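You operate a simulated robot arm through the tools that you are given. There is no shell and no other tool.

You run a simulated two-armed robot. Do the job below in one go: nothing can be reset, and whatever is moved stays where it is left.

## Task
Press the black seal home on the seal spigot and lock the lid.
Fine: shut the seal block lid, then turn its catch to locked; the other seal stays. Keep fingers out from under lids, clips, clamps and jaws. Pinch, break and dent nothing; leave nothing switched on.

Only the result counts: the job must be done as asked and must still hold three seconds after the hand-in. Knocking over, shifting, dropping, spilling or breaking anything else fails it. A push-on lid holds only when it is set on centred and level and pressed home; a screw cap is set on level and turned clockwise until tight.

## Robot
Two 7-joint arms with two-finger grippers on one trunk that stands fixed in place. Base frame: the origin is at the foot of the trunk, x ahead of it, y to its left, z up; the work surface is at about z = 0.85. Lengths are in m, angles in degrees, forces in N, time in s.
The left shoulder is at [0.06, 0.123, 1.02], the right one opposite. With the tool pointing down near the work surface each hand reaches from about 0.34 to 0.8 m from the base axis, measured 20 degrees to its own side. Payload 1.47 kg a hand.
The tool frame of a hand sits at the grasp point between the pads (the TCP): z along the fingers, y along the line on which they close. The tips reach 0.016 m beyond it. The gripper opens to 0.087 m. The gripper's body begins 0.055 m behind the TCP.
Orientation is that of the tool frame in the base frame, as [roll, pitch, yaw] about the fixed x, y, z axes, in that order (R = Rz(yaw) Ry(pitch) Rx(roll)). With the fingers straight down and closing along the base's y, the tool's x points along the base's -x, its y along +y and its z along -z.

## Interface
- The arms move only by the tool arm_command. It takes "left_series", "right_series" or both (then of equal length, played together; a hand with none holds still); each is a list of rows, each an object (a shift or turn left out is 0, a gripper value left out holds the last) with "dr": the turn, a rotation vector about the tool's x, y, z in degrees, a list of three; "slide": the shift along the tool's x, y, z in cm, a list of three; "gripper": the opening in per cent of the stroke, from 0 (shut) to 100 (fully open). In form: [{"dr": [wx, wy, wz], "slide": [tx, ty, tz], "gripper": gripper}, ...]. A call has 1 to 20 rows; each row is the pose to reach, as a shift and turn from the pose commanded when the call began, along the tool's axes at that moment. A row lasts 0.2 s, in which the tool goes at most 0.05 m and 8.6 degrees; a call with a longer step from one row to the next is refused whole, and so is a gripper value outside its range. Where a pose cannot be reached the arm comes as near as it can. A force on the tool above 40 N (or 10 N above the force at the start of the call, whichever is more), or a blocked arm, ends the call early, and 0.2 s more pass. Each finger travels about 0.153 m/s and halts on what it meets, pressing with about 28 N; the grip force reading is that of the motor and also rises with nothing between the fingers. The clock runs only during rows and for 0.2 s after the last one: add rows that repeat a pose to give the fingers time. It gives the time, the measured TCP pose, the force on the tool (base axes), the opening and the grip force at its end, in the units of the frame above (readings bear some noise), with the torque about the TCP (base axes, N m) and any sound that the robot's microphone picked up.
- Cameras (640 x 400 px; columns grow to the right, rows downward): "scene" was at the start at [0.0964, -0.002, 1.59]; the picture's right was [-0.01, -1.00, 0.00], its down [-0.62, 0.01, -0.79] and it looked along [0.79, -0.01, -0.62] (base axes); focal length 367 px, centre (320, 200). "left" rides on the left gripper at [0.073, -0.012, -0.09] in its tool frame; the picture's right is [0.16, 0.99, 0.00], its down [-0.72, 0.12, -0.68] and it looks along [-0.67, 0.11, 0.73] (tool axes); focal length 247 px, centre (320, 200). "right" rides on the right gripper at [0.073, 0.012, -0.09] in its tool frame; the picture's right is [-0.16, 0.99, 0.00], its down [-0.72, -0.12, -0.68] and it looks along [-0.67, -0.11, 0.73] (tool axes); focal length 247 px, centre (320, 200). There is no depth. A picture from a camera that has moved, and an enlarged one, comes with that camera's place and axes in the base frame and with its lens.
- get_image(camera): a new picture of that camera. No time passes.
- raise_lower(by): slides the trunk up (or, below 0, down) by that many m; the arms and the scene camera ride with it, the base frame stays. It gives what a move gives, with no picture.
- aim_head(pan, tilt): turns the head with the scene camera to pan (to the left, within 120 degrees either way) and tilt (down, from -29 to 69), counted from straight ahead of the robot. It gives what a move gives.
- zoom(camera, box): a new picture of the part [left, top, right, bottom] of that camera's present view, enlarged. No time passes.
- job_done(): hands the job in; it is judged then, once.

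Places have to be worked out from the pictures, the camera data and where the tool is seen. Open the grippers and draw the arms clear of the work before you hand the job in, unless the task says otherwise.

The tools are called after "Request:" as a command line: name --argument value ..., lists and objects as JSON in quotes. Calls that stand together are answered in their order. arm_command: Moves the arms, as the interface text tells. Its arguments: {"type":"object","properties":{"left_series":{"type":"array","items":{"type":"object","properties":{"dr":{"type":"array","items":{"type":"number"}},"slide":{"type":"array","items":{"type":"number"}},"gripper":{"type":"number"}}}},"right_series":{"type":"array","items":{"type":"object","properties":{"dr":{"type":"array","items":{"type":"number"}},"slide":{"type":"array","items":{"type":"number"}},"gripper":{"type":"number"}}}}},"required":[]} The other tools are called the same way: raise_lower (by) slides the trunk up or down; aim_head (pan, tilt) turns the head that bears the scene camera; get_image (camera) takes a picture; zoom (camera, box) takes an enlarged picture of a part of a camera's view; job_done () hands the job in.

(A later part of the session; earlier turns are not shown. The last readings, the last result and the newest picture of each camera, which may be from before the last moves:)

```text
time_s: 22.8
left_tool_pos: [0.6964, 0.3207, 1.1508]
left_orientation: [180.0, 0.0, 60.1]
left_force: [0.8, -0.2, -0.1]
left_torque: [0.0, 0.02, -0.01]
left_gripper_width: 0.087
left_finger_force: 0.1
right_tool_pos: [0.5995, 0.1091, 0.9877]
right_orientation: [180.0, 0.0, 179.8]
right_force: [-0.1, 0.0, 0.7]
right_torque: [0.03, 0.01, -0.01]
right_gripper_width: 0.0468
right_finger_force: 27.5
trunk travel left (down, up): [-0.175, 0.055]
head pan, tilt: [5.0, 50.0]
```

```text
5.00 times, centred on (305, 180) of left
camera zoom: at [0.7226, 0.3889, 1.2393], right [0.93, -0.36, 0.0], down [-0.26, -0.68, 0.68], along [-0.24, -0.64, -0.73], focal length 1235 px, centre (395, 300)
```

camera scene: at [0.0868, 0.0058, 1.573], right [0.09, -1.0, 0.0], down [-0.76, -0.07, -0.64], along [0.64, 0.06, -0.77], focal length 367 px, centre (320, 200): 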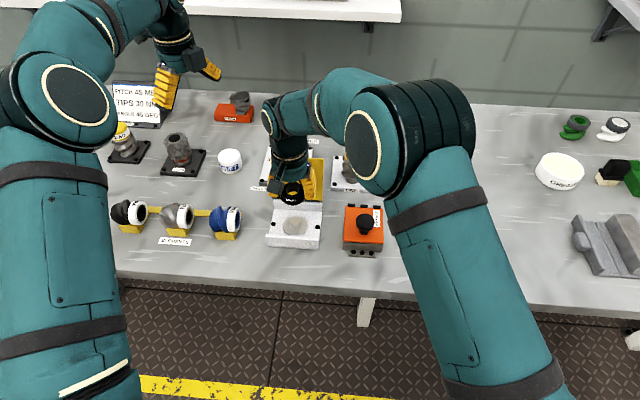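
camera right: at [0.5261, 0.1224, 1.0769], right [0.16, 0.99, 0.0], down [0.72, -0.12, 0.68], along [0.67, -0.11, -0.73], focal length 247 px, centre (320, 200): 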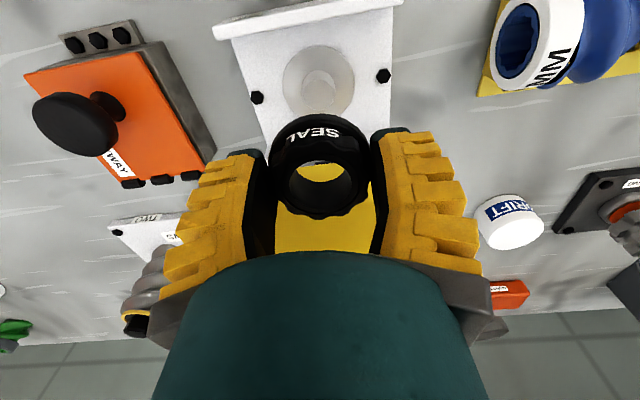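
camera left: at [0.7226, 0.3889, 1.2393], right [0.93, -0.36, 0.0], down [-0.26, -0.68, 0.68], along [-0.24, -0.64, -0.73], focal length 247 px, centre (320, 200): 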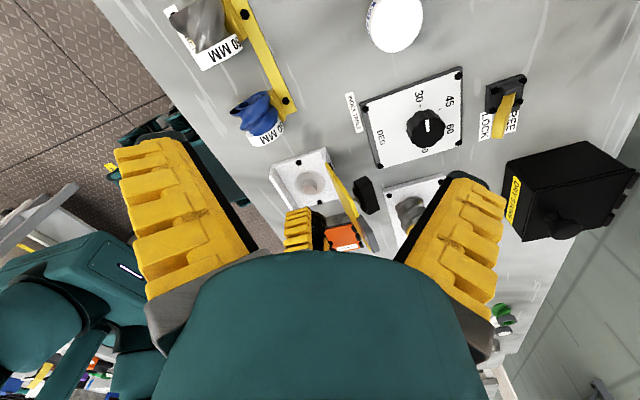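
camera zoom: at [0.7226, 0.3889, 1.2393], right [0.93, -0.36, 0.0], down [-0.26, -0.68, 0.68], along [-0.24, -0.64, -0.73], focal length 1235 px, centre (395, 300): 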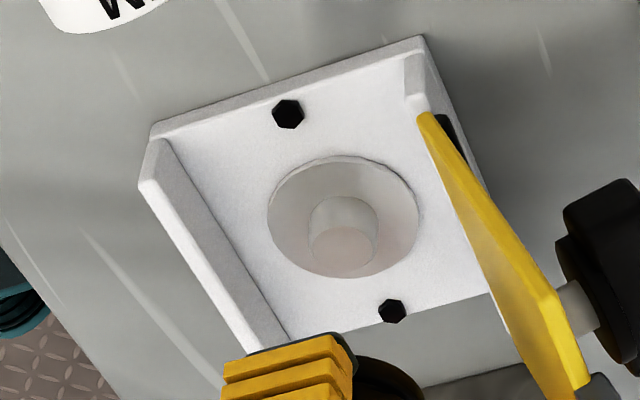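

Combining the views, the spigot is at (0.594, 0.110) with its top at z≈0.883. The seal's centre is about 1.3 mm behind the TCP, so I'll shift 4 mm toward the robot and lower to just above the spigot.

Request:
arm_command --right_series '[{"slide": [0.38, 0.05, 0], "gripper": 20}, {"slide": [0.38, 0.05, 2.5], "gripper": 20}, {"slide": [0.38, 0.05, 5], "gripper": 20}, {"slide": [0.38, 0.05, 7.2], "gripper": 20}, {"slide": [0.38, 0.05, 7.2], "gripper": 20}]'

Request:
zoom --camera "scene" --box '[255, 190, 335, 250]'

Request:
zoom --camera "left" --box '[260, 140, 350, 220]'

Request:
zoom --camera "right" --box '[240, 50, 420, 230]'

```text
time_s: 23.9
left_tool_pos: [0.6968, 0.3191, 1.151]
left_orientation: [-179.8, 0.0, 60.0]
left_force: [-0.2, -0.6, 0.6]
left_torque: [-0.04, 0.01, -0.01]
left_gripper_width: 0.0871
left_finger_force: 0.2
right_tool_pos: [0.5941, 0.1109, 0.9167]
right_orientation: [-180.0, 0.2, 179.9]
right_force: [0.0, -0.5, -1.1]
right_torque: [0.01, -0.04, 0.03]
right_gripper_width: 0.0469
right_finger_force: 28.0
trunk travel left (down, up): [-0.175, 0.055]
head pan, tilt: [5.0, 50.0]
```

```text
6.67 times, centred on (295, 220) of scene
camera zoom: at [0.0864, 0.0055, 1.573], right [0.09, -1.0, 0.0], down [-0.76, -0.07, -0.64], along [0.64, 0.06, -0.77], focal length 2447 px, centre (487, 67)
```

zoom: 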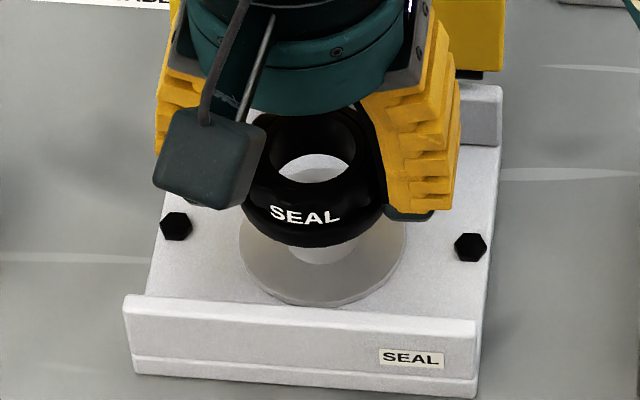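

```text
5.00 times, centred on (305, 180) of left
camera zoom: at [0.7224, 0.3886, 1.2396], right [0.93, -0.36, 0.0], down [-0.26, -0.68, 0.68], along [-0.24, -0.64, -0.73], focal length 1235 px, centre (395, 300)
```

zoom: 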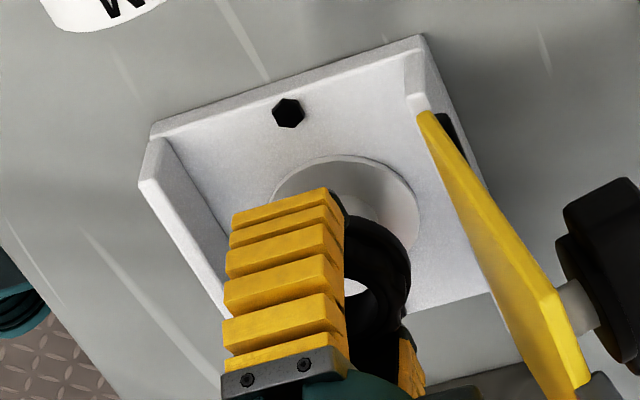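

```text
2.22 times, centred on (330, 140) of right
camera zoom: at [0.5211, 0.1227, 1.0052], right [0.16, 0.99, 0.0], down [0.72, -0.12, 0.68], along [0.67, -0.11, -0.73], focal length 549 px, centre (298, 333)
```

zoom: 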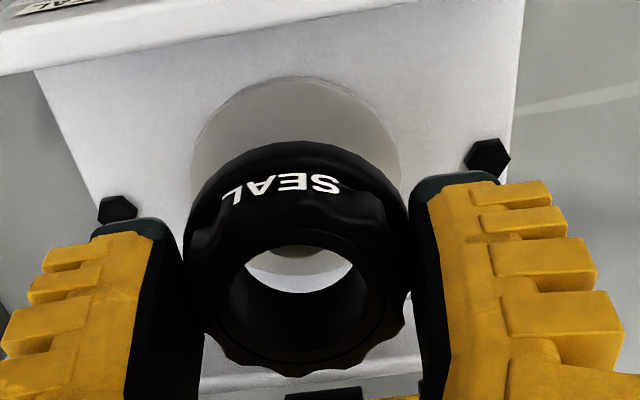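

The seal is aligned with the spigot within about 1 mm. I'll nudge it 1 mm forward and lower gently, watching the force.

Request:
arm_command --right_series '[{"slide": [-0.08, 0, 0.3], "gripper": 20}, {"slide": [-0.08, 0, 0.6], "gripper": 20}, {"slide": [-0.08, 0, 0.9], "gripper": 20}, {"slide": [-0.08, 0, 1.2], "gripper": 20}, {"slide": [-0.08, 0, 1.5], "gripper": 20}, {"slide": [-0.08, 0, 1.5], "gripper": 20}]'

Request:
zoom --camera "scene" --box '[255, 190, 335, 250]'

Request:
zoom --camera "right" --box '[240, 50, 420, 230]'

```text
time_s: 25.4
left_tool_pos: [0.6969, 0.3184, 1.1491]
left_orientation: [-179.9, -0.1, 60.0]
left_force: [0.0, -0.2, 0.2]
left_torque: [0.03, 0.03, 0.01]
left_gripper_width: 0.0868
left_finger_force: 0.1
right_tool_pos: [0.594, 0.1102, 0.901]
right_orientation: [180.0, 0.0, 179.9]
right_force: [0.8, -0.4, 0.3]
right_torque: [0.02, -0.01, 0.0]
right_gripper_width: 0.0468
right_finger_force: 27.7
trunk travel left (down, up): [-0.175, 0.055]
head pan, tilt: [5.0, 50.0]
```

```text
6.67 times, centred on (295, 220) of scene
camera zoom: at [0.0868, 0.0055, 1.573], right [0.09, -1.0, 0.0], down [-0.76, -0.07, -0.64], along [0.64, 0.06, -0.77], focal length 2447 px, centre (487, 67)
```

zoom: 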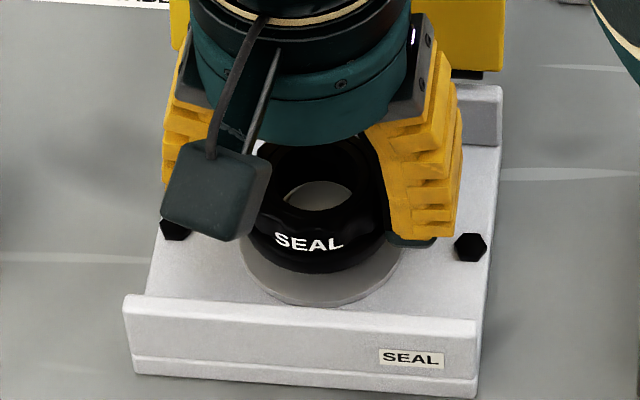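

```text
2.22 times, centred on (330, 140) of right
camera zoom: at [0.522, 0.1222, 0.9888], right [0.16, 0.99, 0.0], down [0.72, -0.12, 0.68], along [0.67, -0.11, -0.73], focal length 549 px, centre (298, 333)
```

zoom: 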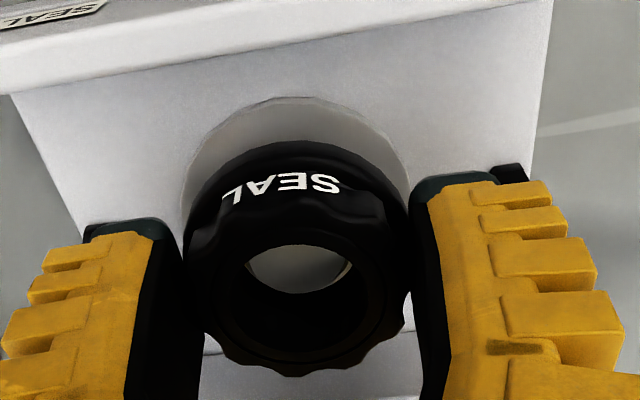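

There is no contact yet; the spigot top shows through the hole, about 0.7 mm toward -y. I'll correct for that and keep lowering.

Request:
arm_command --right_series '[{"slide": [0, -0.06, 0.1], "gripper": 20}, {"slide": [0, -0.06, 0.2], "gripper": 20}, {"slide": [0, -0.06, 0.35], "gripper": 20}, {"slide": [0, -0.06, 0.5], "gripper": 20}, {"slide": [0, -0.06, 0.65], "gripper": 20}, {"slide": [0, -0.06, 0.8], "gripper": 20}, {"slide": [0, -0.06, 0.8], "gripper": 20}]'

Request:
zoom --camera "scene" --box '[255, 190, 335, 250]'

Request:
zoom --camera "right" --box '[240, 50, 420, 230]'

```text
time_s: 26.9
left_tool_pos: [0.6974, 0.319, 1.1514]
left_orientation: [-180.0, 0.0, 60.0]
left_force: [-0.6, -0.7, 0.2]
left_torque: [-0.01, -0.01, 0.0]
left_gripper_width: 0.087
left_finger_force: 0.0
right_tool_pos: [0.594, 0.1093, 0.8923]
right_orientation: [179.8, 0.1, 179.9]
right_force: [1.0, 0.9, 3.3]
right_torque: [0.0, -0.01, -0.01]
right_gripper_width: 0.0467
right_finger_force: 27.9
trunk travel left (down, up): [-0.175, 0.055]
head pan, tilt: [5.0, 50.0]
```

```text
6.67 times, centred on (295, 220) of scene
camera zoom: at [0.0867, 0.0056, 1.573], right [0.09, -1.0, 0.0], down [-0.76, -0.07, -0.64], along [0.64, 0.06, -0.77], focal length 2447 px, centre (487, 67)
```

zoom: 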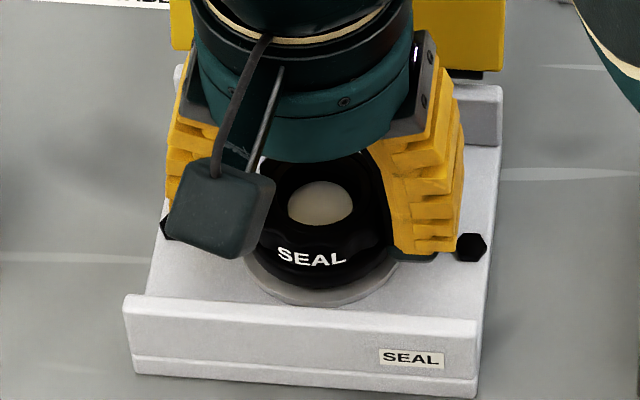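

```text
2.22 times, centred on (330, 140) of right
camera zoom: at [0.5215, 0.1216, 0.9807], right [0.16, 0.99, 0.0], down [0.72, -0.12, 0.68], along [0.67, -0.11, -0.73], focal length 549 px, centre (298, 333)
```

zoom: 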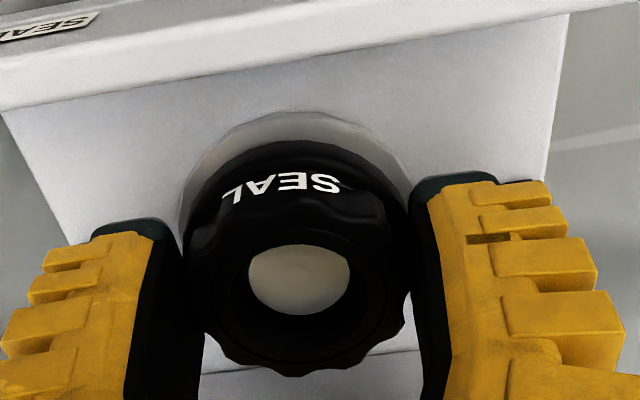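

The spigot is now inside the seal's hole with a light 3 N contact. I'm pressing straight down in small steps.

Request:
arm_command --right_series '[{"slide": [0, 0, 0.15], "gripper": 10}, {"slide": [0, 0, 0.3], "gripper": 10}, {"slide": [0, 0, 0.45], "gripper": 10}, {"slide": [0, 0, 0.6], "gripper": 10}, {"slide": [0, 0, 0.6], "gripper": 10}]'

Request:
zoom --camera "scene" --box '[255, 190, 335, 250]'

Request:
zoom --camera "right" --box '[240, 50, 420, 230]'

```text
time_s: 28.1
left_tool_pos: [0.6952, 0.3193, 1.1506]
left_orientation: [179.9, -0.1, 60.0]
left_force: [1.0, -1.4, 0.2]
left_torque: [0.03, 0.03, -0.03]
left_gripper_width: 0.087
left_finger_force: 0.0
right_tool_pos: [0.5936, 0.1096, 0.8876]
right_orientation: [179.9, 0.3, 179.9]
right_force: [5.5, 4.0, 18.6]
right_torque: [0.02, 0.15, 0.0]
right_gripper_width: 0.0483
right_finger_force: 27.9
trunk travel left (down, up): [-0.175, 0.055]
head pan, tilt: [5.0, 50.0]
```

```text
6.67 times, centred on (295, 220) of scene
camera zoom: at [0.0857, 0.0057, 1.5731], right [0.09, -1.0, 0.0], down [-0.76, -0.07, -0.64], along [0.64, 0.06, -0.77], focal length 2447 px, centre (487, 67)
```

zoom: 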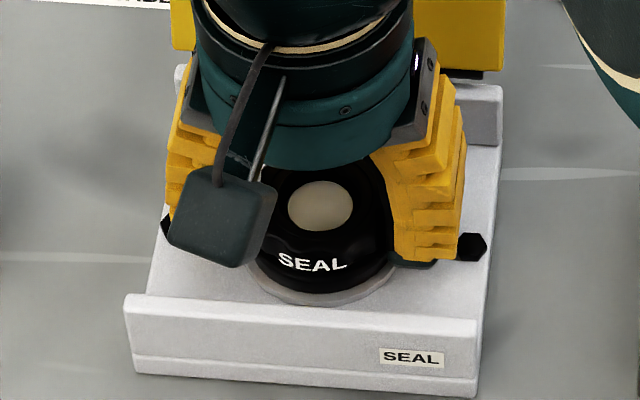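

```text
2.22 times, centred on (330, 140) of right
camera zoom: at [0.5212, 0.1215, 0.9765], right [0.16, 0.99, 0.0], down [0.72, -0.12, 0.68], along [0.67, -0.11, -0.73], focal length 549 px, centre (298, 333)
```

zoom: 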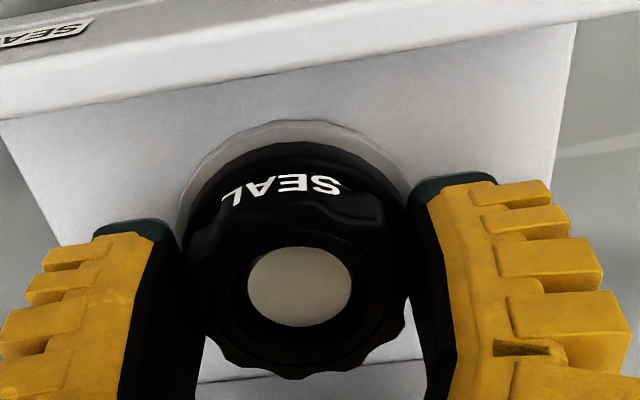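

The force is rising to 19 N, with a slight sideways push toward +x,+y. I'll ease over that way by half a millimetre and press further.

Request:
arm_command --right_series '[{"slide": [-0.05, 0.04, 0.1], "gripper": 5}, {"slide": [-0.05, 0.04, 0.25], "gripper": 5}, {"slide": [-0.05, 0.04, 0.4], "gripper": 5}, {"slide": [-0.05, 0.04, 0.55], "gripper": 5}, {"slide": [-0.05, 0.04, 0.55], "gripper": 5}]'

Request:
zoom --camera "scene" --box '[255, 190, 335, 250]'

Request:
zoom --camera "right" --box '[240, 50, 420, 230]'

```text
time_s: 29.4
left_tool_pos: [0.6953, 0.3191, 1.1529]
left_orientation: [179.9, -0.1, 60.0]
left_force: [0.3, -0.4, 0.0]
left_torque: [0.06, 0.0, 0.01]
left_gripper_width: 0.087
left_finger_force: 0.0
right_tool_pos: [0.5946, 0.109, 0.8848]
right_orientation: [179.8, 0.3, 179.8]
right_force: [4.7, 1.8, 32.0]
right_torque: [0.04, -0.15, 0.01]
right_gripper_width: 0.0547
right_finger_force: 27.3
trunk travel left (down, up): [-0.175, 0.055]
head pan, tilt: [5.0, 50.0]
```

```text
6.67 times, centred on (295, 220) of scene
camera zoom: at [0.0844, 0.0051, 1.5732], right [0.09, -1.0, 0.0], down [-0.76, -0.07, -0.64], along [0.64, 0.06, -0.77], focal length 2447 px, centre (487, 67)
```

zoom: 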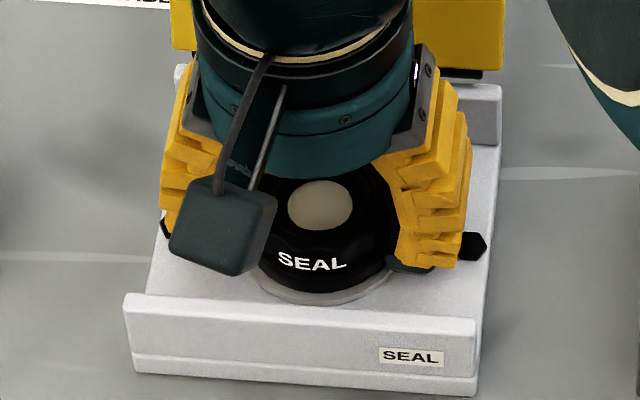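

```text
2.22 times, centred on (330, 140) of right
camera zoom: at [0.5213, 0.1216, 0.9714], right [0.16, 0.99, 0.0], down [0.72, -0.12, 0.68], along [0.68, -0.11, -0.73], focal length 549 px, centre (298, 333)
```

zoom: 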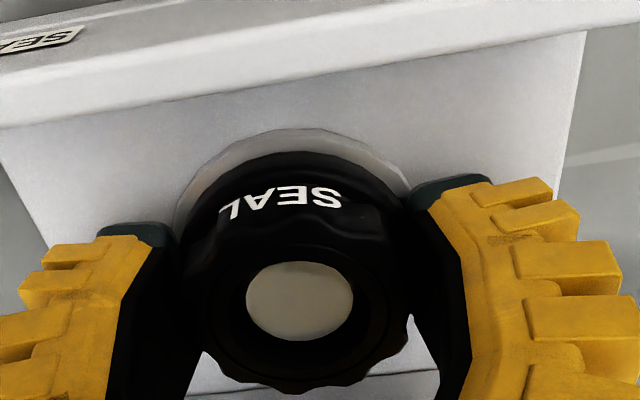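

The fingers have slid down onto the flange (54.7 mm) while the seal stayed where it was, so it needs pressing from above. I'll release gently, opening only part way to keep off the bolt heads, then rise and look.

Request:
arm_command --right_series '[{"slide": [0, 0, -0.4], "gripper": 40}, {"slide": [0, 0, -0.4], "gripper": 74}, {"slide": [0, 0, -0.4], "gripper": 74}, {"slide": [0, 0, -1.5], "gripper": 74}, {"slide": [0, 0, -3], "gripper": 74}, {"slide": [0, 0, -5], "gripper": 74}, {"slide": [0, 0, -5], "gripper": 74}]'

Request:
zoom --camera "scene" --box '[255, 190, 335, 250]'

Request:
zoom --camera "right" --box '[240, 50, 420, 230]'

Request:
zoom --camera "left" --box '[260, 140, 350, 220]'

```text
time_s: 30.9
left_tool_pos: [0.6971, 0.3202, 1.1504]
left_orientation: [-180.0, -0.1, 60.0]
left_force: [-0.3, 0.0, -0.1]
left_torque: [-0.03, 0.03, 0.02]
left_gripper_width: 0.0869
left_finger_force: 0.0
right_tool_pos: [0.593, 0.1096, 0.9303]
right_orientation: [179.9, 0.0, 179.9]
right_force: [0.4, -0.6, 0.2]
right_torque: [0.01, -0.02, -0.04]
right_gripper_width: 0.0685
right_finger_force: 3.3
trunk travel left (down, up): [-0.175, 0.055]
head pan, tilt: [5.0, 50.0]
```

```text
6.67 times, centred on (295, 220) of scene
camera zoom: at [0.0872, 0.0057, 1.5729], right [0.09, -1.0, 0.0], down [-0.76, -0.07, -0.64], along [0.64, 0.06, -0.77], focal length 2447 px, centre (487, 67)
```

zoom: 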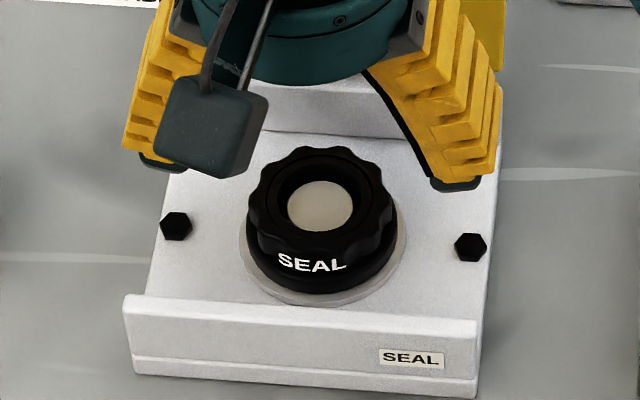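

```text
2.22 times, centred on (330, 140) of right
camera zoom: at [0.522, 0.1212, 1.0188], right [0.16, 0.99, 0.0], down [0.72, -0.12, 0.68], along [0.67, -0.11, -0.73], focal length 549 px, centre (298, 333)
```

zoom: 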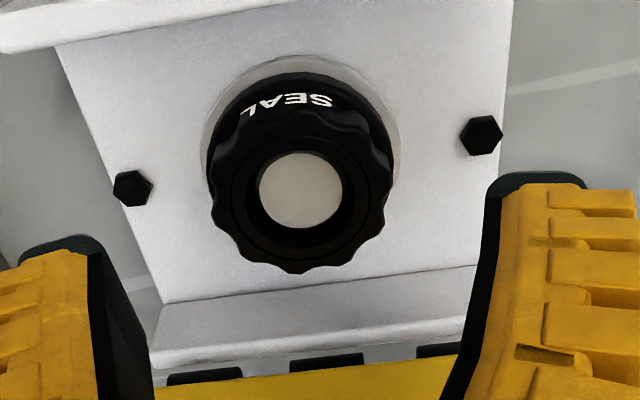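

```text
5.00 times, centred on (305, 180) of left
camera zoom: at [0.723, 0.3888, 1.2391], right [0.93, -0.36, 0.0], down [-0.26, -0.68, 0.68], along [-0.24, -0.64, -0.73], focal length 1235 px, centre (395, 300)
```

zoom: 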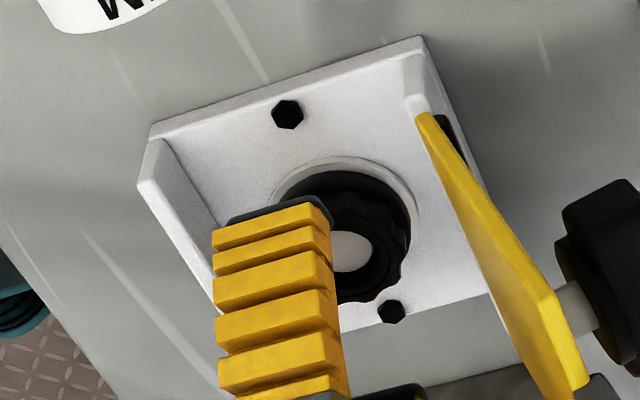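

The seal is on the spigot and level, but from the ring of disc showing it may still be proud by a few millimetres. I'll narrow the fingers to about 32 mm so both tips land on the ring, and press from above.

Request:
arm_command --right_series '[{"slide": [-0.1, 0, 0], "gripper": 50}, {"slide": [-0.1, 0, 0], "gripper": 30}, {"slide": [-0.1, 0, 0], "gripper": 30}, {"slide": [-0.1, 0, 0], "gripper": 30}]'

Request:
zoom --camera "right" --box '[240, 50, 420, 230]'

```text
time_s: 31.9
left_tool_pos: [0.6975, 0.3197, 1.1513]
left_orientation: [180.0, 0.0, 60.0]
left_force: [0.6, -0.4, 0.3]
left_torque: [0.01, 0.04, -0.03]
left_gripper_width: 0.0871
left_finger_force: 0.0
right_tool_pos: [0.5955, 0.1095, 0.9309]
right_orientation: [180.0, 0.1, 180.0]
right_force: [0.0, -0.4, 0.8]
right_torque: [-0.01, 0.0, 0.02]
right_gripper_width: 0.0324
right_finger_force: 4.4
trunk travel left (down, up): [-0.175, 0.055]
head pan, tilt: [5.0, 50.0]
```

```text
2.22 times, centred on (330, 140) of right
camera zoom: at [0.5229, 0.1213, 1.0191], right [0.16, 0.99, 0.0], down [0.72, -0.12, 0.68], along [0.67, -0.11, -0.73], focal length 549 px, centre (298, 333)
```

zoom: 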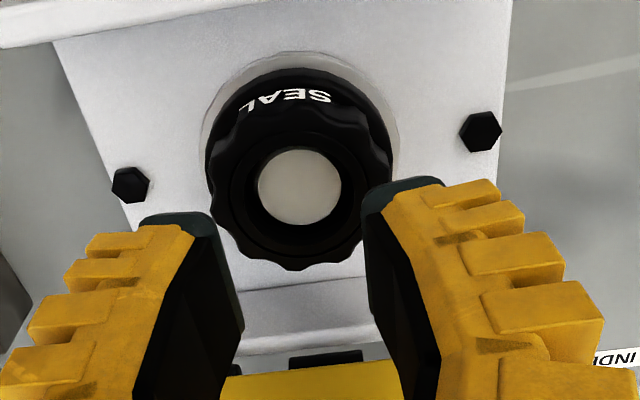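

The opening is 32 mm and centred. I'm lowering onto the ring and pressing in small steps.

Request:
arm_command --right_series '[{"slide": [0.05, 0, 1.0], "gripper": 30}, {"slide": [0.05, 0, 1.8], "gripper": 30}, {"slide": [0.05, 0, 2.0], "gripper": 30}, {"slide": [0.05, 0, 2.2], "gripper": 30}, {"slide": [0.05, 0, 2.4], "gripper": 30}, {"slide": [0.05, 0, 2.6], "gripper": 30}, {"slide": [0.05, 0, 2.8], "gripper": 30}, {"slide": [0.05, 0, 3.0], "gripper": 30}]'

Request:
zoom --camera "scene" --box '[255, 190, 335, 250]'

Request:
zoom --camera "right" --box '[240, 50, 420, 230]'

```text
time_s: 33.8
left_tool_pos: [0.6958, 0.3193, 1.1518]
left_orientation: [179.9, 0.0, 60.0]
left_force: [-0.3, 0.2, -0.2]
left_torque: [-0.02, -0.03, -0.03]
left_gripper_width: 0.0871
left_finger_force: 0.1
right_tool_pos: [0.5941, 0.1092, 0.9027]
right_orientation: [179.9, 0.2, 179.9]
right_force: [4.4, -0.6, 12.5]
right_torque: [-0.13, -0.03, -0.01]
right_gripper_width: 0.0264
right_finger_force: 0.0
trunk travel left (down, up): [-0.175, 0.055]
head pan, tilt: [5.0, 50.0]
```

```text
6.67 times, centred on (295, 220) of scene
camera zoom: at [0.0848, 0.005, 1.5733], right [0.09, -1.0, 0.0], down [-0.76, -0.07, -0.64], along [0.64, 0.06, -0.77], focal length 2447 px, centre (487, 67)
```

zoom: 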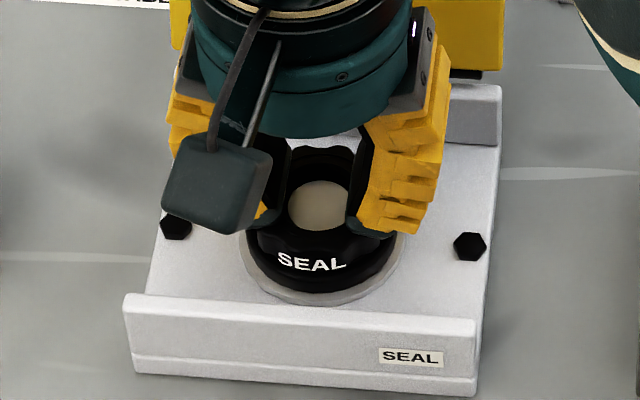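

```text
2.22 times, centred on (330, 140) of right
camera zoom: at [0.5221, 0.1217, 0.9915], right [0.16, 0.99, 0.0], down [0.72, -0.12, 0.68], along [0.68, -0.11, -0.73], focal length 549 px, centre (298, 333)
```

zoom: 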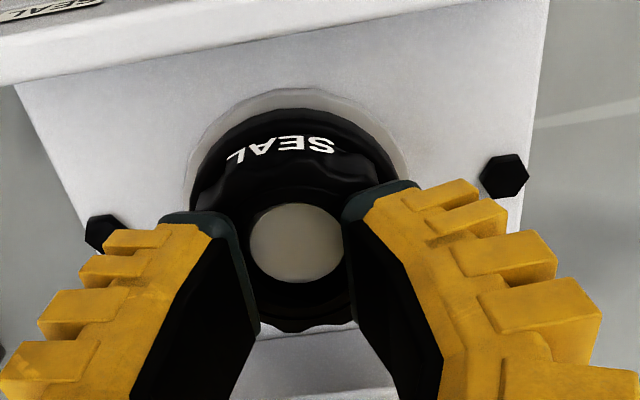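

The tips are on the ring at 12 N with the tip height at about 0.886. I'll keep pressing toward 35–40 N.

Request:
arm_command --right_series '[{"slide": [0, 0, 0.15], "gripper": 35}, {"slide": [0, 0, 0.3], "gripper": 35}, {"slide": [0, 0, 0.45], "gripper": 35}, {"slide": [0, 0, 0.6], "gripper": 35}, {"slide": [0, 0, 0.75], "gripper": 35}, {"slide": [0, 0, 0.9], "gripper": 35}, {"slide": [0, 0, 1.05], "gripper": 35}]'

Request:
zoom --camera "scene" --box '[255, 190, 335, 250]'

Request:
zoom --camera "right" --box '[240, 50, 420, 230]'

```text
time_s: 34.4
left_tool_pos: [0.6957, 0.3188, 1.1502]
left_orientation: [-179.9, 0.0, 60.0]
left_force: [0.1, 0.8, -0.4]
left_torque: [0.01, 0.01, -0.01]
left_gripper_width: 0.0869
left_finger_force: 0.1
right_tool_pos: [0.5955, 0.1113, 0.8996]
right_orientation: [179.9, 0.2, 180.0]
right_force: [-4.7, -1.3, 9.7]
right_torque: [-0.01, 0.15, -0.02]
right_gripper_width: 0.0061
right_finger_force: 27.7
trunk travel left (down, up): [-0.175, 0.055]
head pan, tilt: [5.0, 50.0]
stopped in row 3 (right hand): the force on the tool passed its limit at 45 N (the readings are from after the stop); the commanded pose is now the measured one
```

```text
6.67 times, centred on (295, 220) of scene
camera zoom: at [0.0867, 0.0056, 1.5727], right [0.09, -1.0, 0.0], down [-0.76, -0.07, -0.64], along [0.64, 0.06, -0.77], focal length 2447 px, centre (487, 67)
```

zoom: 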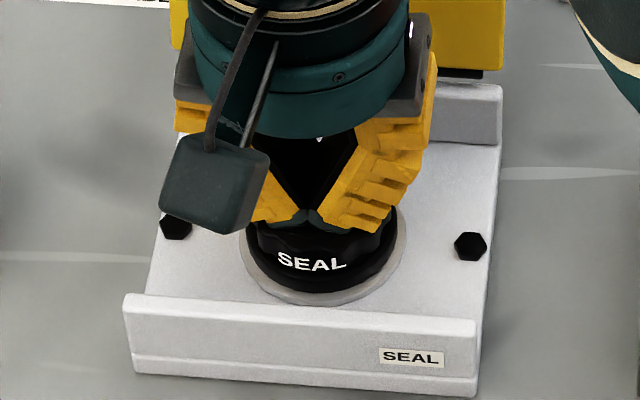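

```text
2.22 times, centred on (330, 140) of right
camera zoom: at [0.5238, 0.1231, 0.9894], right [0.16, 0.99, 0.0], down [0.72, -0.12, 0.68], along [0.67, -0.11, -0.73], focal length 549 px, centre (298, 333)
```

zoom: 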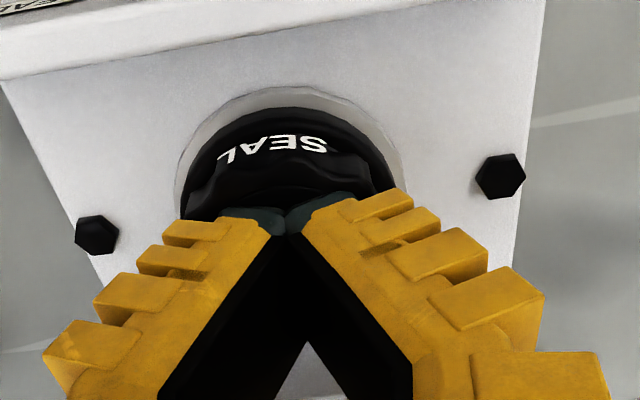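

The fingers slid inward under load. Closed fingertips give a solid footprint that spans the ring, so I'll rise, close fully and press with those.

Request:
arm_command --right_series '[{"slide": [0, 0, -0.8], "gripper": 10}, {"slide": [0, 0, -1.5], "gripper": 0}, {"slide": [0, 0, -1.5], "gripper": 0}, {"slide": [0, 0, -1.5], "gripper": 0}]'

Request:
zoom --camera "scene" --box '[255, 190, 335, 250]'

Request:
zoom --camera "right" --box '[240, 50, 420, 230]'

```text
time_s: 35.4
left_tool_pos: [0.6965, 0.3193, 1.1502]
left_orientation: [-180.0, 0.0, 60.0]
left_force: [0.6, -0.4, -0.7]
left_torque: [0.03, 0.0, 0.0]
left_gripper_width: 0.087
left_finger_force: 0.2
right_tool_pos: [0.597, 0.1104, 0.9159]
right_orientation: [179.8, 0.2, 179.9]
right_force: [1.5, -0.3, 0.0]
right_torque: [0.03, -0.03, -0.02]
right_gripper_width: 0.0
right_finger_force: 28.4
trunk travel left (down, up): [-0.175, 0.055]
head pan, tilt: [5.0, 50.0]
```

```text
6.67 times, centred on (295, 220) of scene
camera zoom: at [0.0866, 0.0055, 1.573], right [0.09, -1.0, 0.0], down [-0.76, -0.07, -0.64], along [0.64, 0.06, -0.77], focal length 2447 px, centre (487, 67)
```

zoom: 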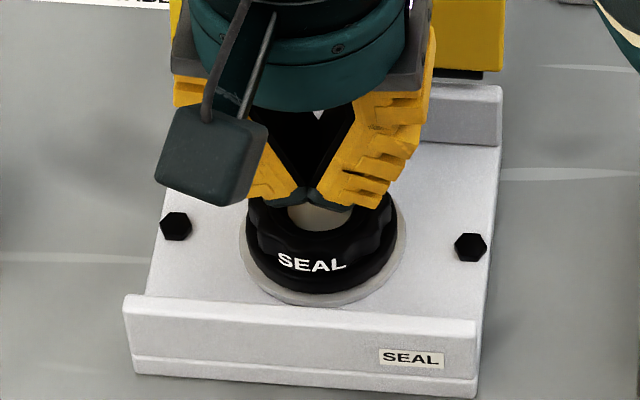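

```text
2.22 times, centred on (330, 140) of right
camera zoom: at [0.5235, 0.1226, 1.0038], right [0.16, 0.99, 0.0], down [0.72, -0.12, 0.68], along [0.67, -0.11, -0.73], focal length 549 px, centre (298, 333)
```

zoom: 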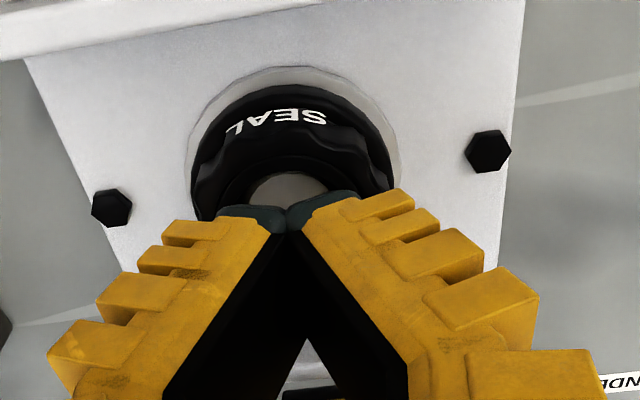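

The closed tips form about a 32×34 mm pad, wider than the hole. I'm centring it on the seal (2 mm toward the robot) and pressing down.

Request:
arm_command --right_series '[{"slide": [0.2, -0.05, 0.5], "gripper": 0}, {"slide": [0.2, -0.05, 1.0], "gripper": 0}, {"slide": [0.2, -0.05, 1.2], "gripper": 0}, {"slide": [0.2, -0.05, 1.4], "gripper": 0}, {"slide": [0.2, -0.05, 1.6], "gripper": 0}, {"slide": [0.2, -0.05, 1.8], "gripper": 0}, {"slide": [0.2, -0.05, 2.0], "gripper": 0}, {"slide": [0.2, -0.05, 2.2], "gripper": 0}, {"slide": [0.2, -0.05, 2.4], "gripper": 0}]'

Request:
zoom --camera "scene" --box '[255, 190, 335, 250]'

Request:
zoom --camera "left" --box '[260, 140, 350, 220]'

```text
time_s: 37.4
left_tool_pos: [0.6941, 0.3184, 1.1517]
left_orientation: [-180.0, -0.1, 60.0]
left_force: [-0.1, -0.3, 0.2]
left_torque: [0.0, 0.0, -0.03]
left_gripper_width: 0.0871
left_finger_force: 0.1
right_tool_pos: [0.5941, 0.1107, 0.8984]
right_orientation: [179.5, 0.7, 179.9]
right_force: [-11.2, -4.7, 21.4]
right_torque: [-0.02, 0.28, 0.1]
right_gripper_width: 0.006
right_finger_force: 26.5
trunk travel left (down, up): [-0.175, 0.055]
head pan, tilt: [5.0, 50.0]
stopped in row 9 (right hand): the force on the tool passed its limit at 42 N (the readings are from after the stop); the commanded pose is now the measured one
```

```text
6.67 times, centred on (295, 220) of scene
camera zoom: at [0.0837, 0.0044, 1.5731], right [0.09, -1.0, 0.0], down [-0.76, -0.07, -0.64], along [0.64, 0.06, -0.76], focal length 2447 px, centre (487, 67)
```

zoom: 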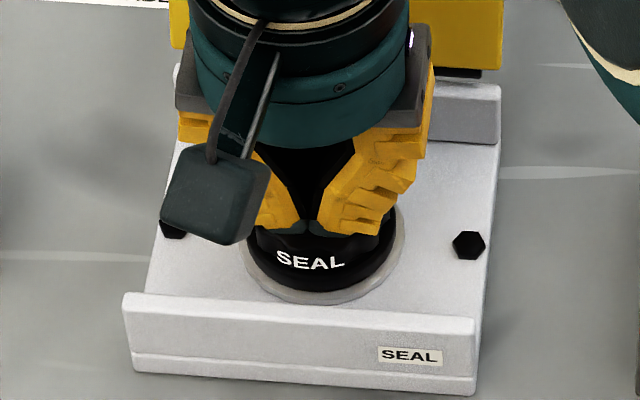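

```text
5.00 times, centred on (305, 180) of left
camera zoom: at [0.7203, 0.3876, 1.2407], right [0.93, -0.36, 0.0], down [-0.26, -0.68, 0.68], along [-0.24, -0.63, -0.73], focal length 1235 px, centre (395, 300)
```

zoom: 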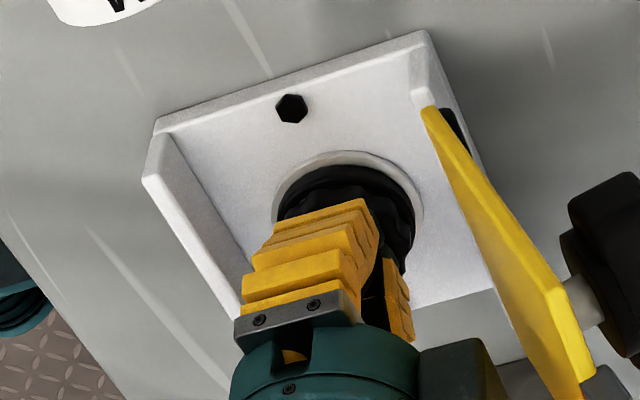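

It took 42 N without the seal sinking any further, which suggests it is home. I'll lift clear and check its seating closely.

Request:
arm_command --right_series '[{"slide": [0, 0, -1], "gripper": 0}, {"slide": [0, 0, -4], "gripper": 0}, {"slide": [0, 0, -8], "gripper": 0}, {"slide": [0, 0, -12], "gripper": 0}, {"slide": [0, -4, -15], "gripper": 0}, {"slide": [0, -8, -15], "gripper": 20}, {"slide": [0, -12, -15], "gripper": 40}, {"slide": [0, -12, -15], "gripper": 40}]'

Request:
zoom --camera "scene" --box '[265, 195, 325, 250]'

Request:
get_image --camera "right"

Request:
zoom --camera "left" --box '[260, 140, 350, 220]'

```text
time_s: 39.2
left_tool_pos: [0.6959, 0.3197, 1.1501]
left_orientation: [-180.0, 0.0, 60.0]
left_force: [0.1, 0.3, -0.1]
left_torque: [-0.05, 0.01, -0.06]
left_gripper_width: 0.0871
left_finger_force: 0.0
right_tool_pos: [0.5932, -0.0115, 1.0454]
right_orientation: [179.7, 0.7, 179.9]
right_force: [0.1, 0.2, -0.2]
right_torque: [0.0, 0.03, -0.01]
right_gripper_width: 0.0407
right_finger_force: 4.7
trunk travel left (down, up): [-0.175, 0.055]
head pan, tilt: [5.0, 50.0]
```

```text
7.27 times, centred on (295, 222) of scene
camera zoom: at [0.0869, 0.0065, 1.5729], right [0.09, -1.0, 0.0], down [-0.76, -0.07, -0.64], along [0.64, 0.06, -0.77], focal length 2669 px, centre (502, 36)
```

zoom: 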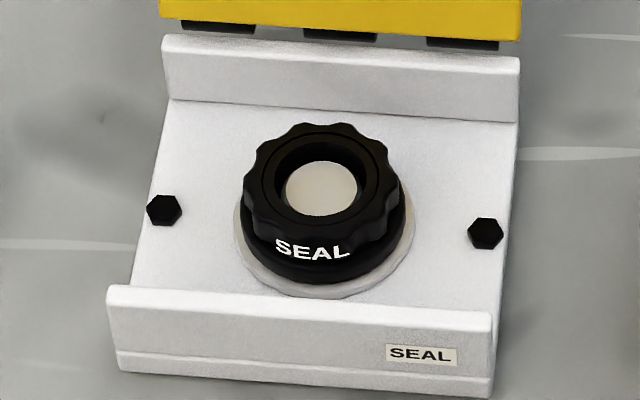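

```text
taken
camera right: at [0.5204, 0.0004, 1.1332], right [0.16, 0.99, 0.01], down [0.72, -0.12, 0.69], along [0.68, -0.1, -0.73], focal length 247 px, centre (320, 200)
```

right: 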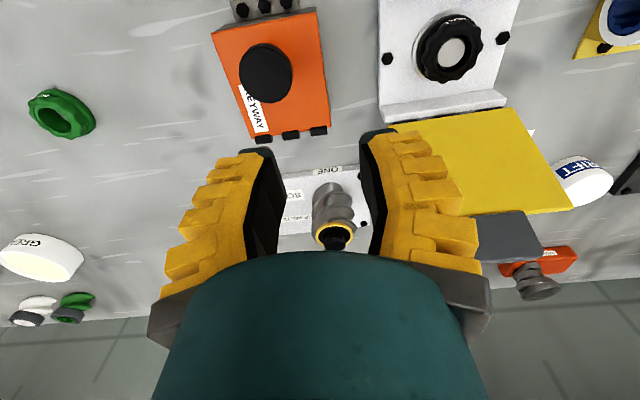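

```text
5.00 times, centred on (305, 180) of left
camera zoom: at [0.7227, 0.3895, 1.2389], right [0.93, -0.36, 0.0], down [-0.26, -0.68, 0.68], along [-0.24, -0.64, -0.73], focal length 1235 px, centre (395, 300)
```

zoom: 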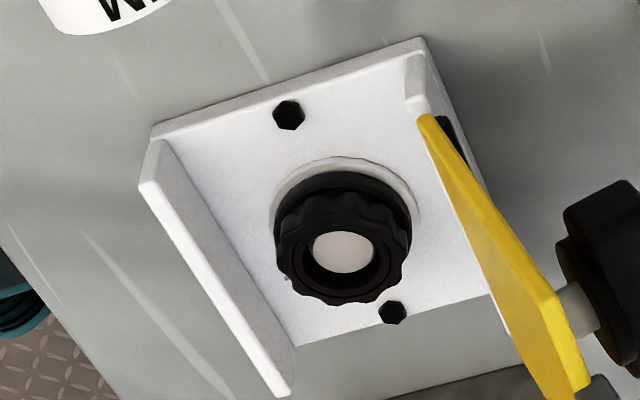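

I'll zoom tighter on the flange and disc edge to judge whether there is any gap.

Request:
zoom --camera "scene" --box '[283, 216, 313, 238]'

Request:
zoom --camera "right" --box '[400, 0, 500, 100]'

Request:
zoom --camera "left" --box '[305, 165, 350, 205]'

```text
16.00 times, centred on (298, 227) of scene
camera zoom: at [0.0869, 0.0065, 1.5729], right [0.09, -1.0, 0.0], down [-0.76, -0.07, -0.64], along [0.64, 0.06, -0.77], focal length 5873 px, centre (672, -232)
```

zoom: 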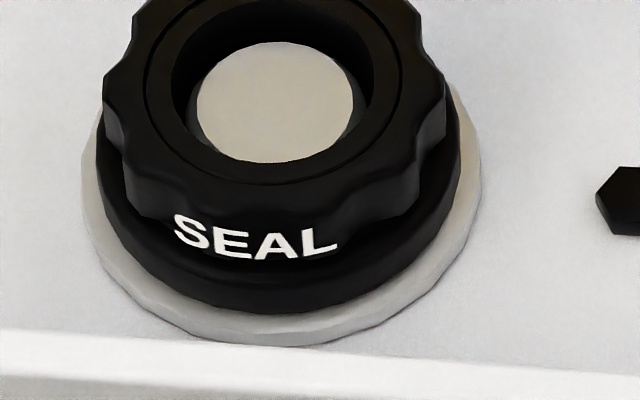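

```text
4.00 times, centred on (450, 50) of right
camera zoom: at [0.5204, 0.0004, 1.1332], right [0.16, 0.99, 0.01], down [0.72, -0.12, 0.69], along [0.68, -0.1, -0.73], focal length 988 px, centre (-200, 800)
```

zoom: 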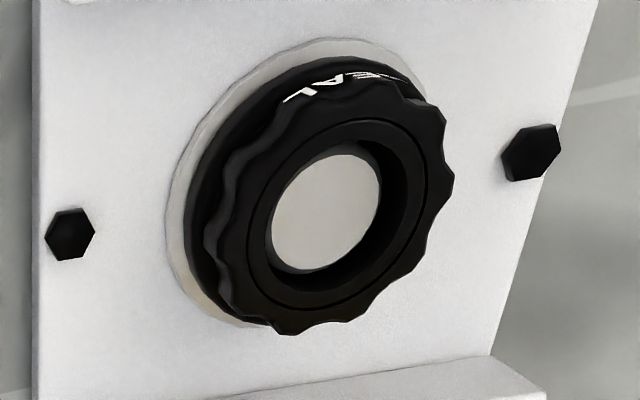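

```text
10.00 times, centred on (328, 185) of left
camera zoom: at [0.7227, 0.3895, 1.2389], right [0.93, -0.36, 0.0], down [-0.26, -0.68, 0.68], along [-0.24, -0.64, -0.73], focal length 2470 px, centre (245, 350)
```

zoom: 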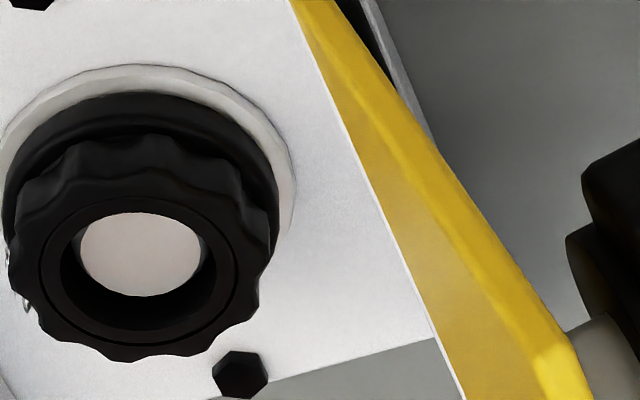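

The seal sits concentric and level. Its height matches the flange resting on the disc, and 42 N did not move it by even 0.1 mm, so it is home. For the lid, I plan to hold the grey tab by its two side edges from above, which keeps the fingers beside it and never underneath, and swing it forward under control. I'm moving the right hand above the tab.

Request:
arm_command --right_series '[{"dr": [-0.1, -0.2, 0], "slide": [0, 0, -4], "gripper": 100}, {"dr": [-0.3, -0.7, 0], "slide": [0, 0, -8], "gripper": 100}, {"dr": [-0.3, -0.7, 0], "slide": [-2.5, 3, -8], "gripper": 100}, {"dr": [-0.3, -0.7, 0], "slide": [-5, 6, -8], "gripper": 100}, {"dr": [-0.3, -0.7, 0], "slide": [-8, 9, -8], "gripper": 100}, {"dr": [-0.3, -0.7, 0], "slide": [-10.7, 12.1, -8], "gripper": 100}, {"dr": [-0.3, -0.7, 0], "slide": [-10.7, 12.1, -8], "gripper": 100}]'

Request:
get_image --camera "right"

Request:
get_image --camera "left"

Request:
get_image --camera "scene"

```text
time_s: 40.8
left_tool_pos: [0.6964, 0.32, 1.1502]
left_orientation: [180.0, 0.0, 60.0]
left_force: [-0.1, 0.3, 0.3]
left_torque: [0.01, 0.0, 0.01]
left_gripper_width: 0.0871
left_finger_force: 0.0
right_tool_pos: [0.6936, 0.1002, 1.1273]
right_orientation: [179.2, 1.2, 179.9]
right_force: [0.6, -0.6, 0.2]
right_torque: [0.0, 0.01, 0.0]
right_gripper_width: 0.0869
right_finger_force: 0.2
right hand out of reach, approached as far as the arm can: row 6, 7
trunk travel left (down, up): [-0.175, 0.055]
head pan, tilt: [5.0, 50.0]
```

```text
taken
camera right: at [0.6186, 0.1114, 1.2161], right [0.16, 0.99, 0.02], down [0.71, -0.13, 0.69], along [0.69, -0.1, -0.72], focal length 247 px, centre (320, 200)
```

right: 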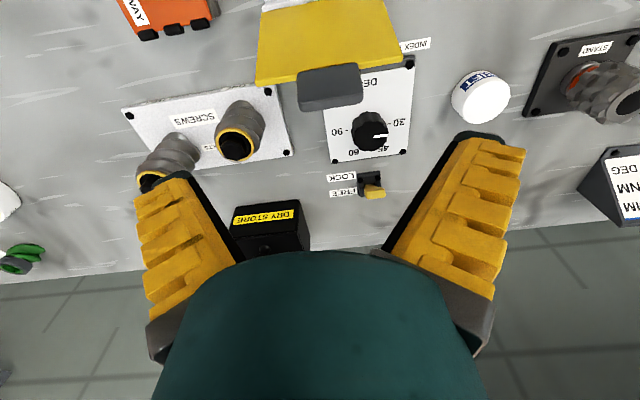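

```text
taken
camera left: at [0.7221, 0.3886, 1.24], right [0.93, -0.36, 0.0], down [-0.26, -0.68, 0.68], along [-0.24, -0.64, -0.73], focal length 247 px, centre (320, 200)
```

left: 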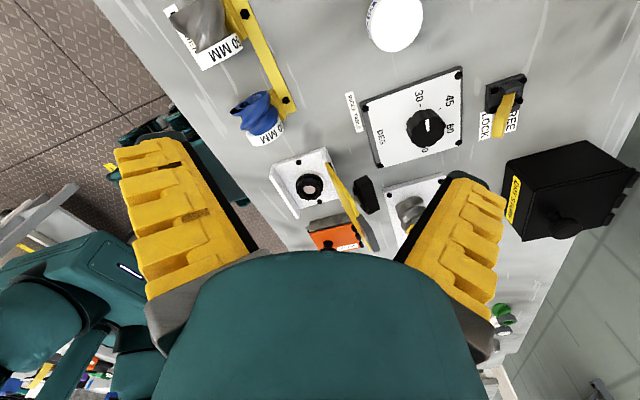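

```text
taken
camera scene: at [0.0861, 0.0055, 1.5731], right [0.09, -1.0, 0.0], down [-0.76, -0.07, -0.64], along [0.64, 0.06, -0.77], focal length 367 px, centre (320, 200)
```

scene: 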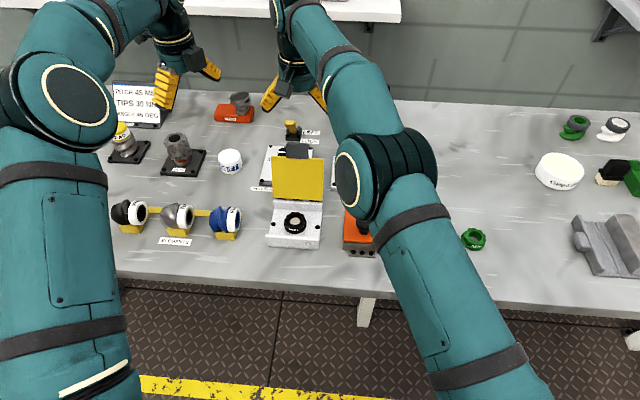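

The right arm is near its reach limit up here, but lower down it has margin. I'll zoom on the tab and then lower part way to confirm the pose.

Request:
arm_command --right_series '[{"slide": [0, 0, 2], "gripper": 100}, {"slide": [0, 0, 4.5], "gripper": 100}, {"slide": [0, 0, 4.5], "gripper": 100}]'

Request:
zoom --camera "right" --box '[220, 0, 440, 170]'

Request:
zoom --camera "scene" --box '[240, 90, 350, 210]'

Request:
zoom --camera "left" --box '[290, 140, 410, 260]'

```text
time_s: 41.6
left_tool_pos: [0.6958, 0.3196, 1.1506]
left_orientation: [-179.9, 0.0, 60.0]
left_force: [-0.2, 0.1, 0.0]
left_torque: [0.01, 0.0, -0.01]
left_gripper_width: 0.0871
left_finger_force: 0.1
right_tool_pos: [0.6936, 0.1021, 1.0831]
right_orientation: [179.3, 1.3, 179.9]
right_force: [-0.6, 0.6, 0.0]
right_torque: [0.0, -0.01, -0.02]
right_gripper_width: 0.087
right_finger_force: 0.1
trunk travel left (down, up): [-0.175, 0.055]
head pan, tilt: [5.0, 50.0]
```

```text
2.35 times, centred on (330, 85) of right
camera zoom: at [0.6191, 0.1126, 1.17], right [0.16, 0.99, 0.02], down [0.71, -0.13, 0.7], along [0.69, -0.1, -0.72], focal length 581 px, centre (296, 471)
```

zoom: 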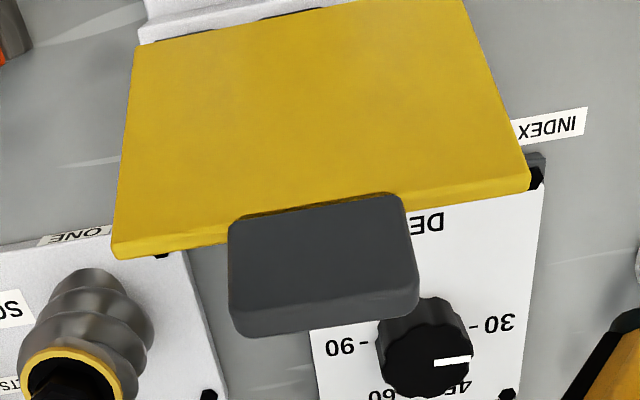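

```text
3.33 times, centred on (295, 150) of scene
camera zoom: at [0.086, 0.0053, 1.573], right [0.09, -1.0, 0.0], down [-0.76, -0.07, -0.64], along [0.64, 0.06, -0.77], focal length 1224 px, centre (403, 367)
```

zoom: 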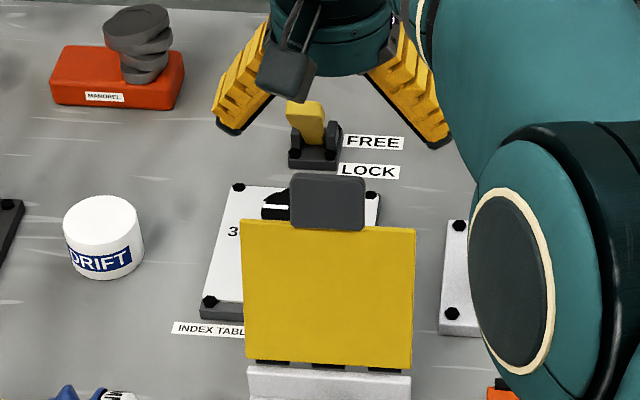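

```text
3.33 times, centred on (350, 200) of left
camera zoom: at [0.722, 0.3884, 1.2398], right [0.93, -0.36, 0.0], down [-0.26, -0.68, 0.68], along [-0.24, -0.64, -0.73], focal length 823 px, centre (220, 200)
```

zoom: 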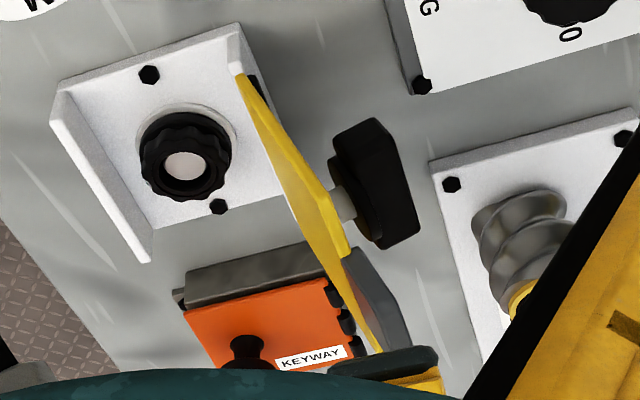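

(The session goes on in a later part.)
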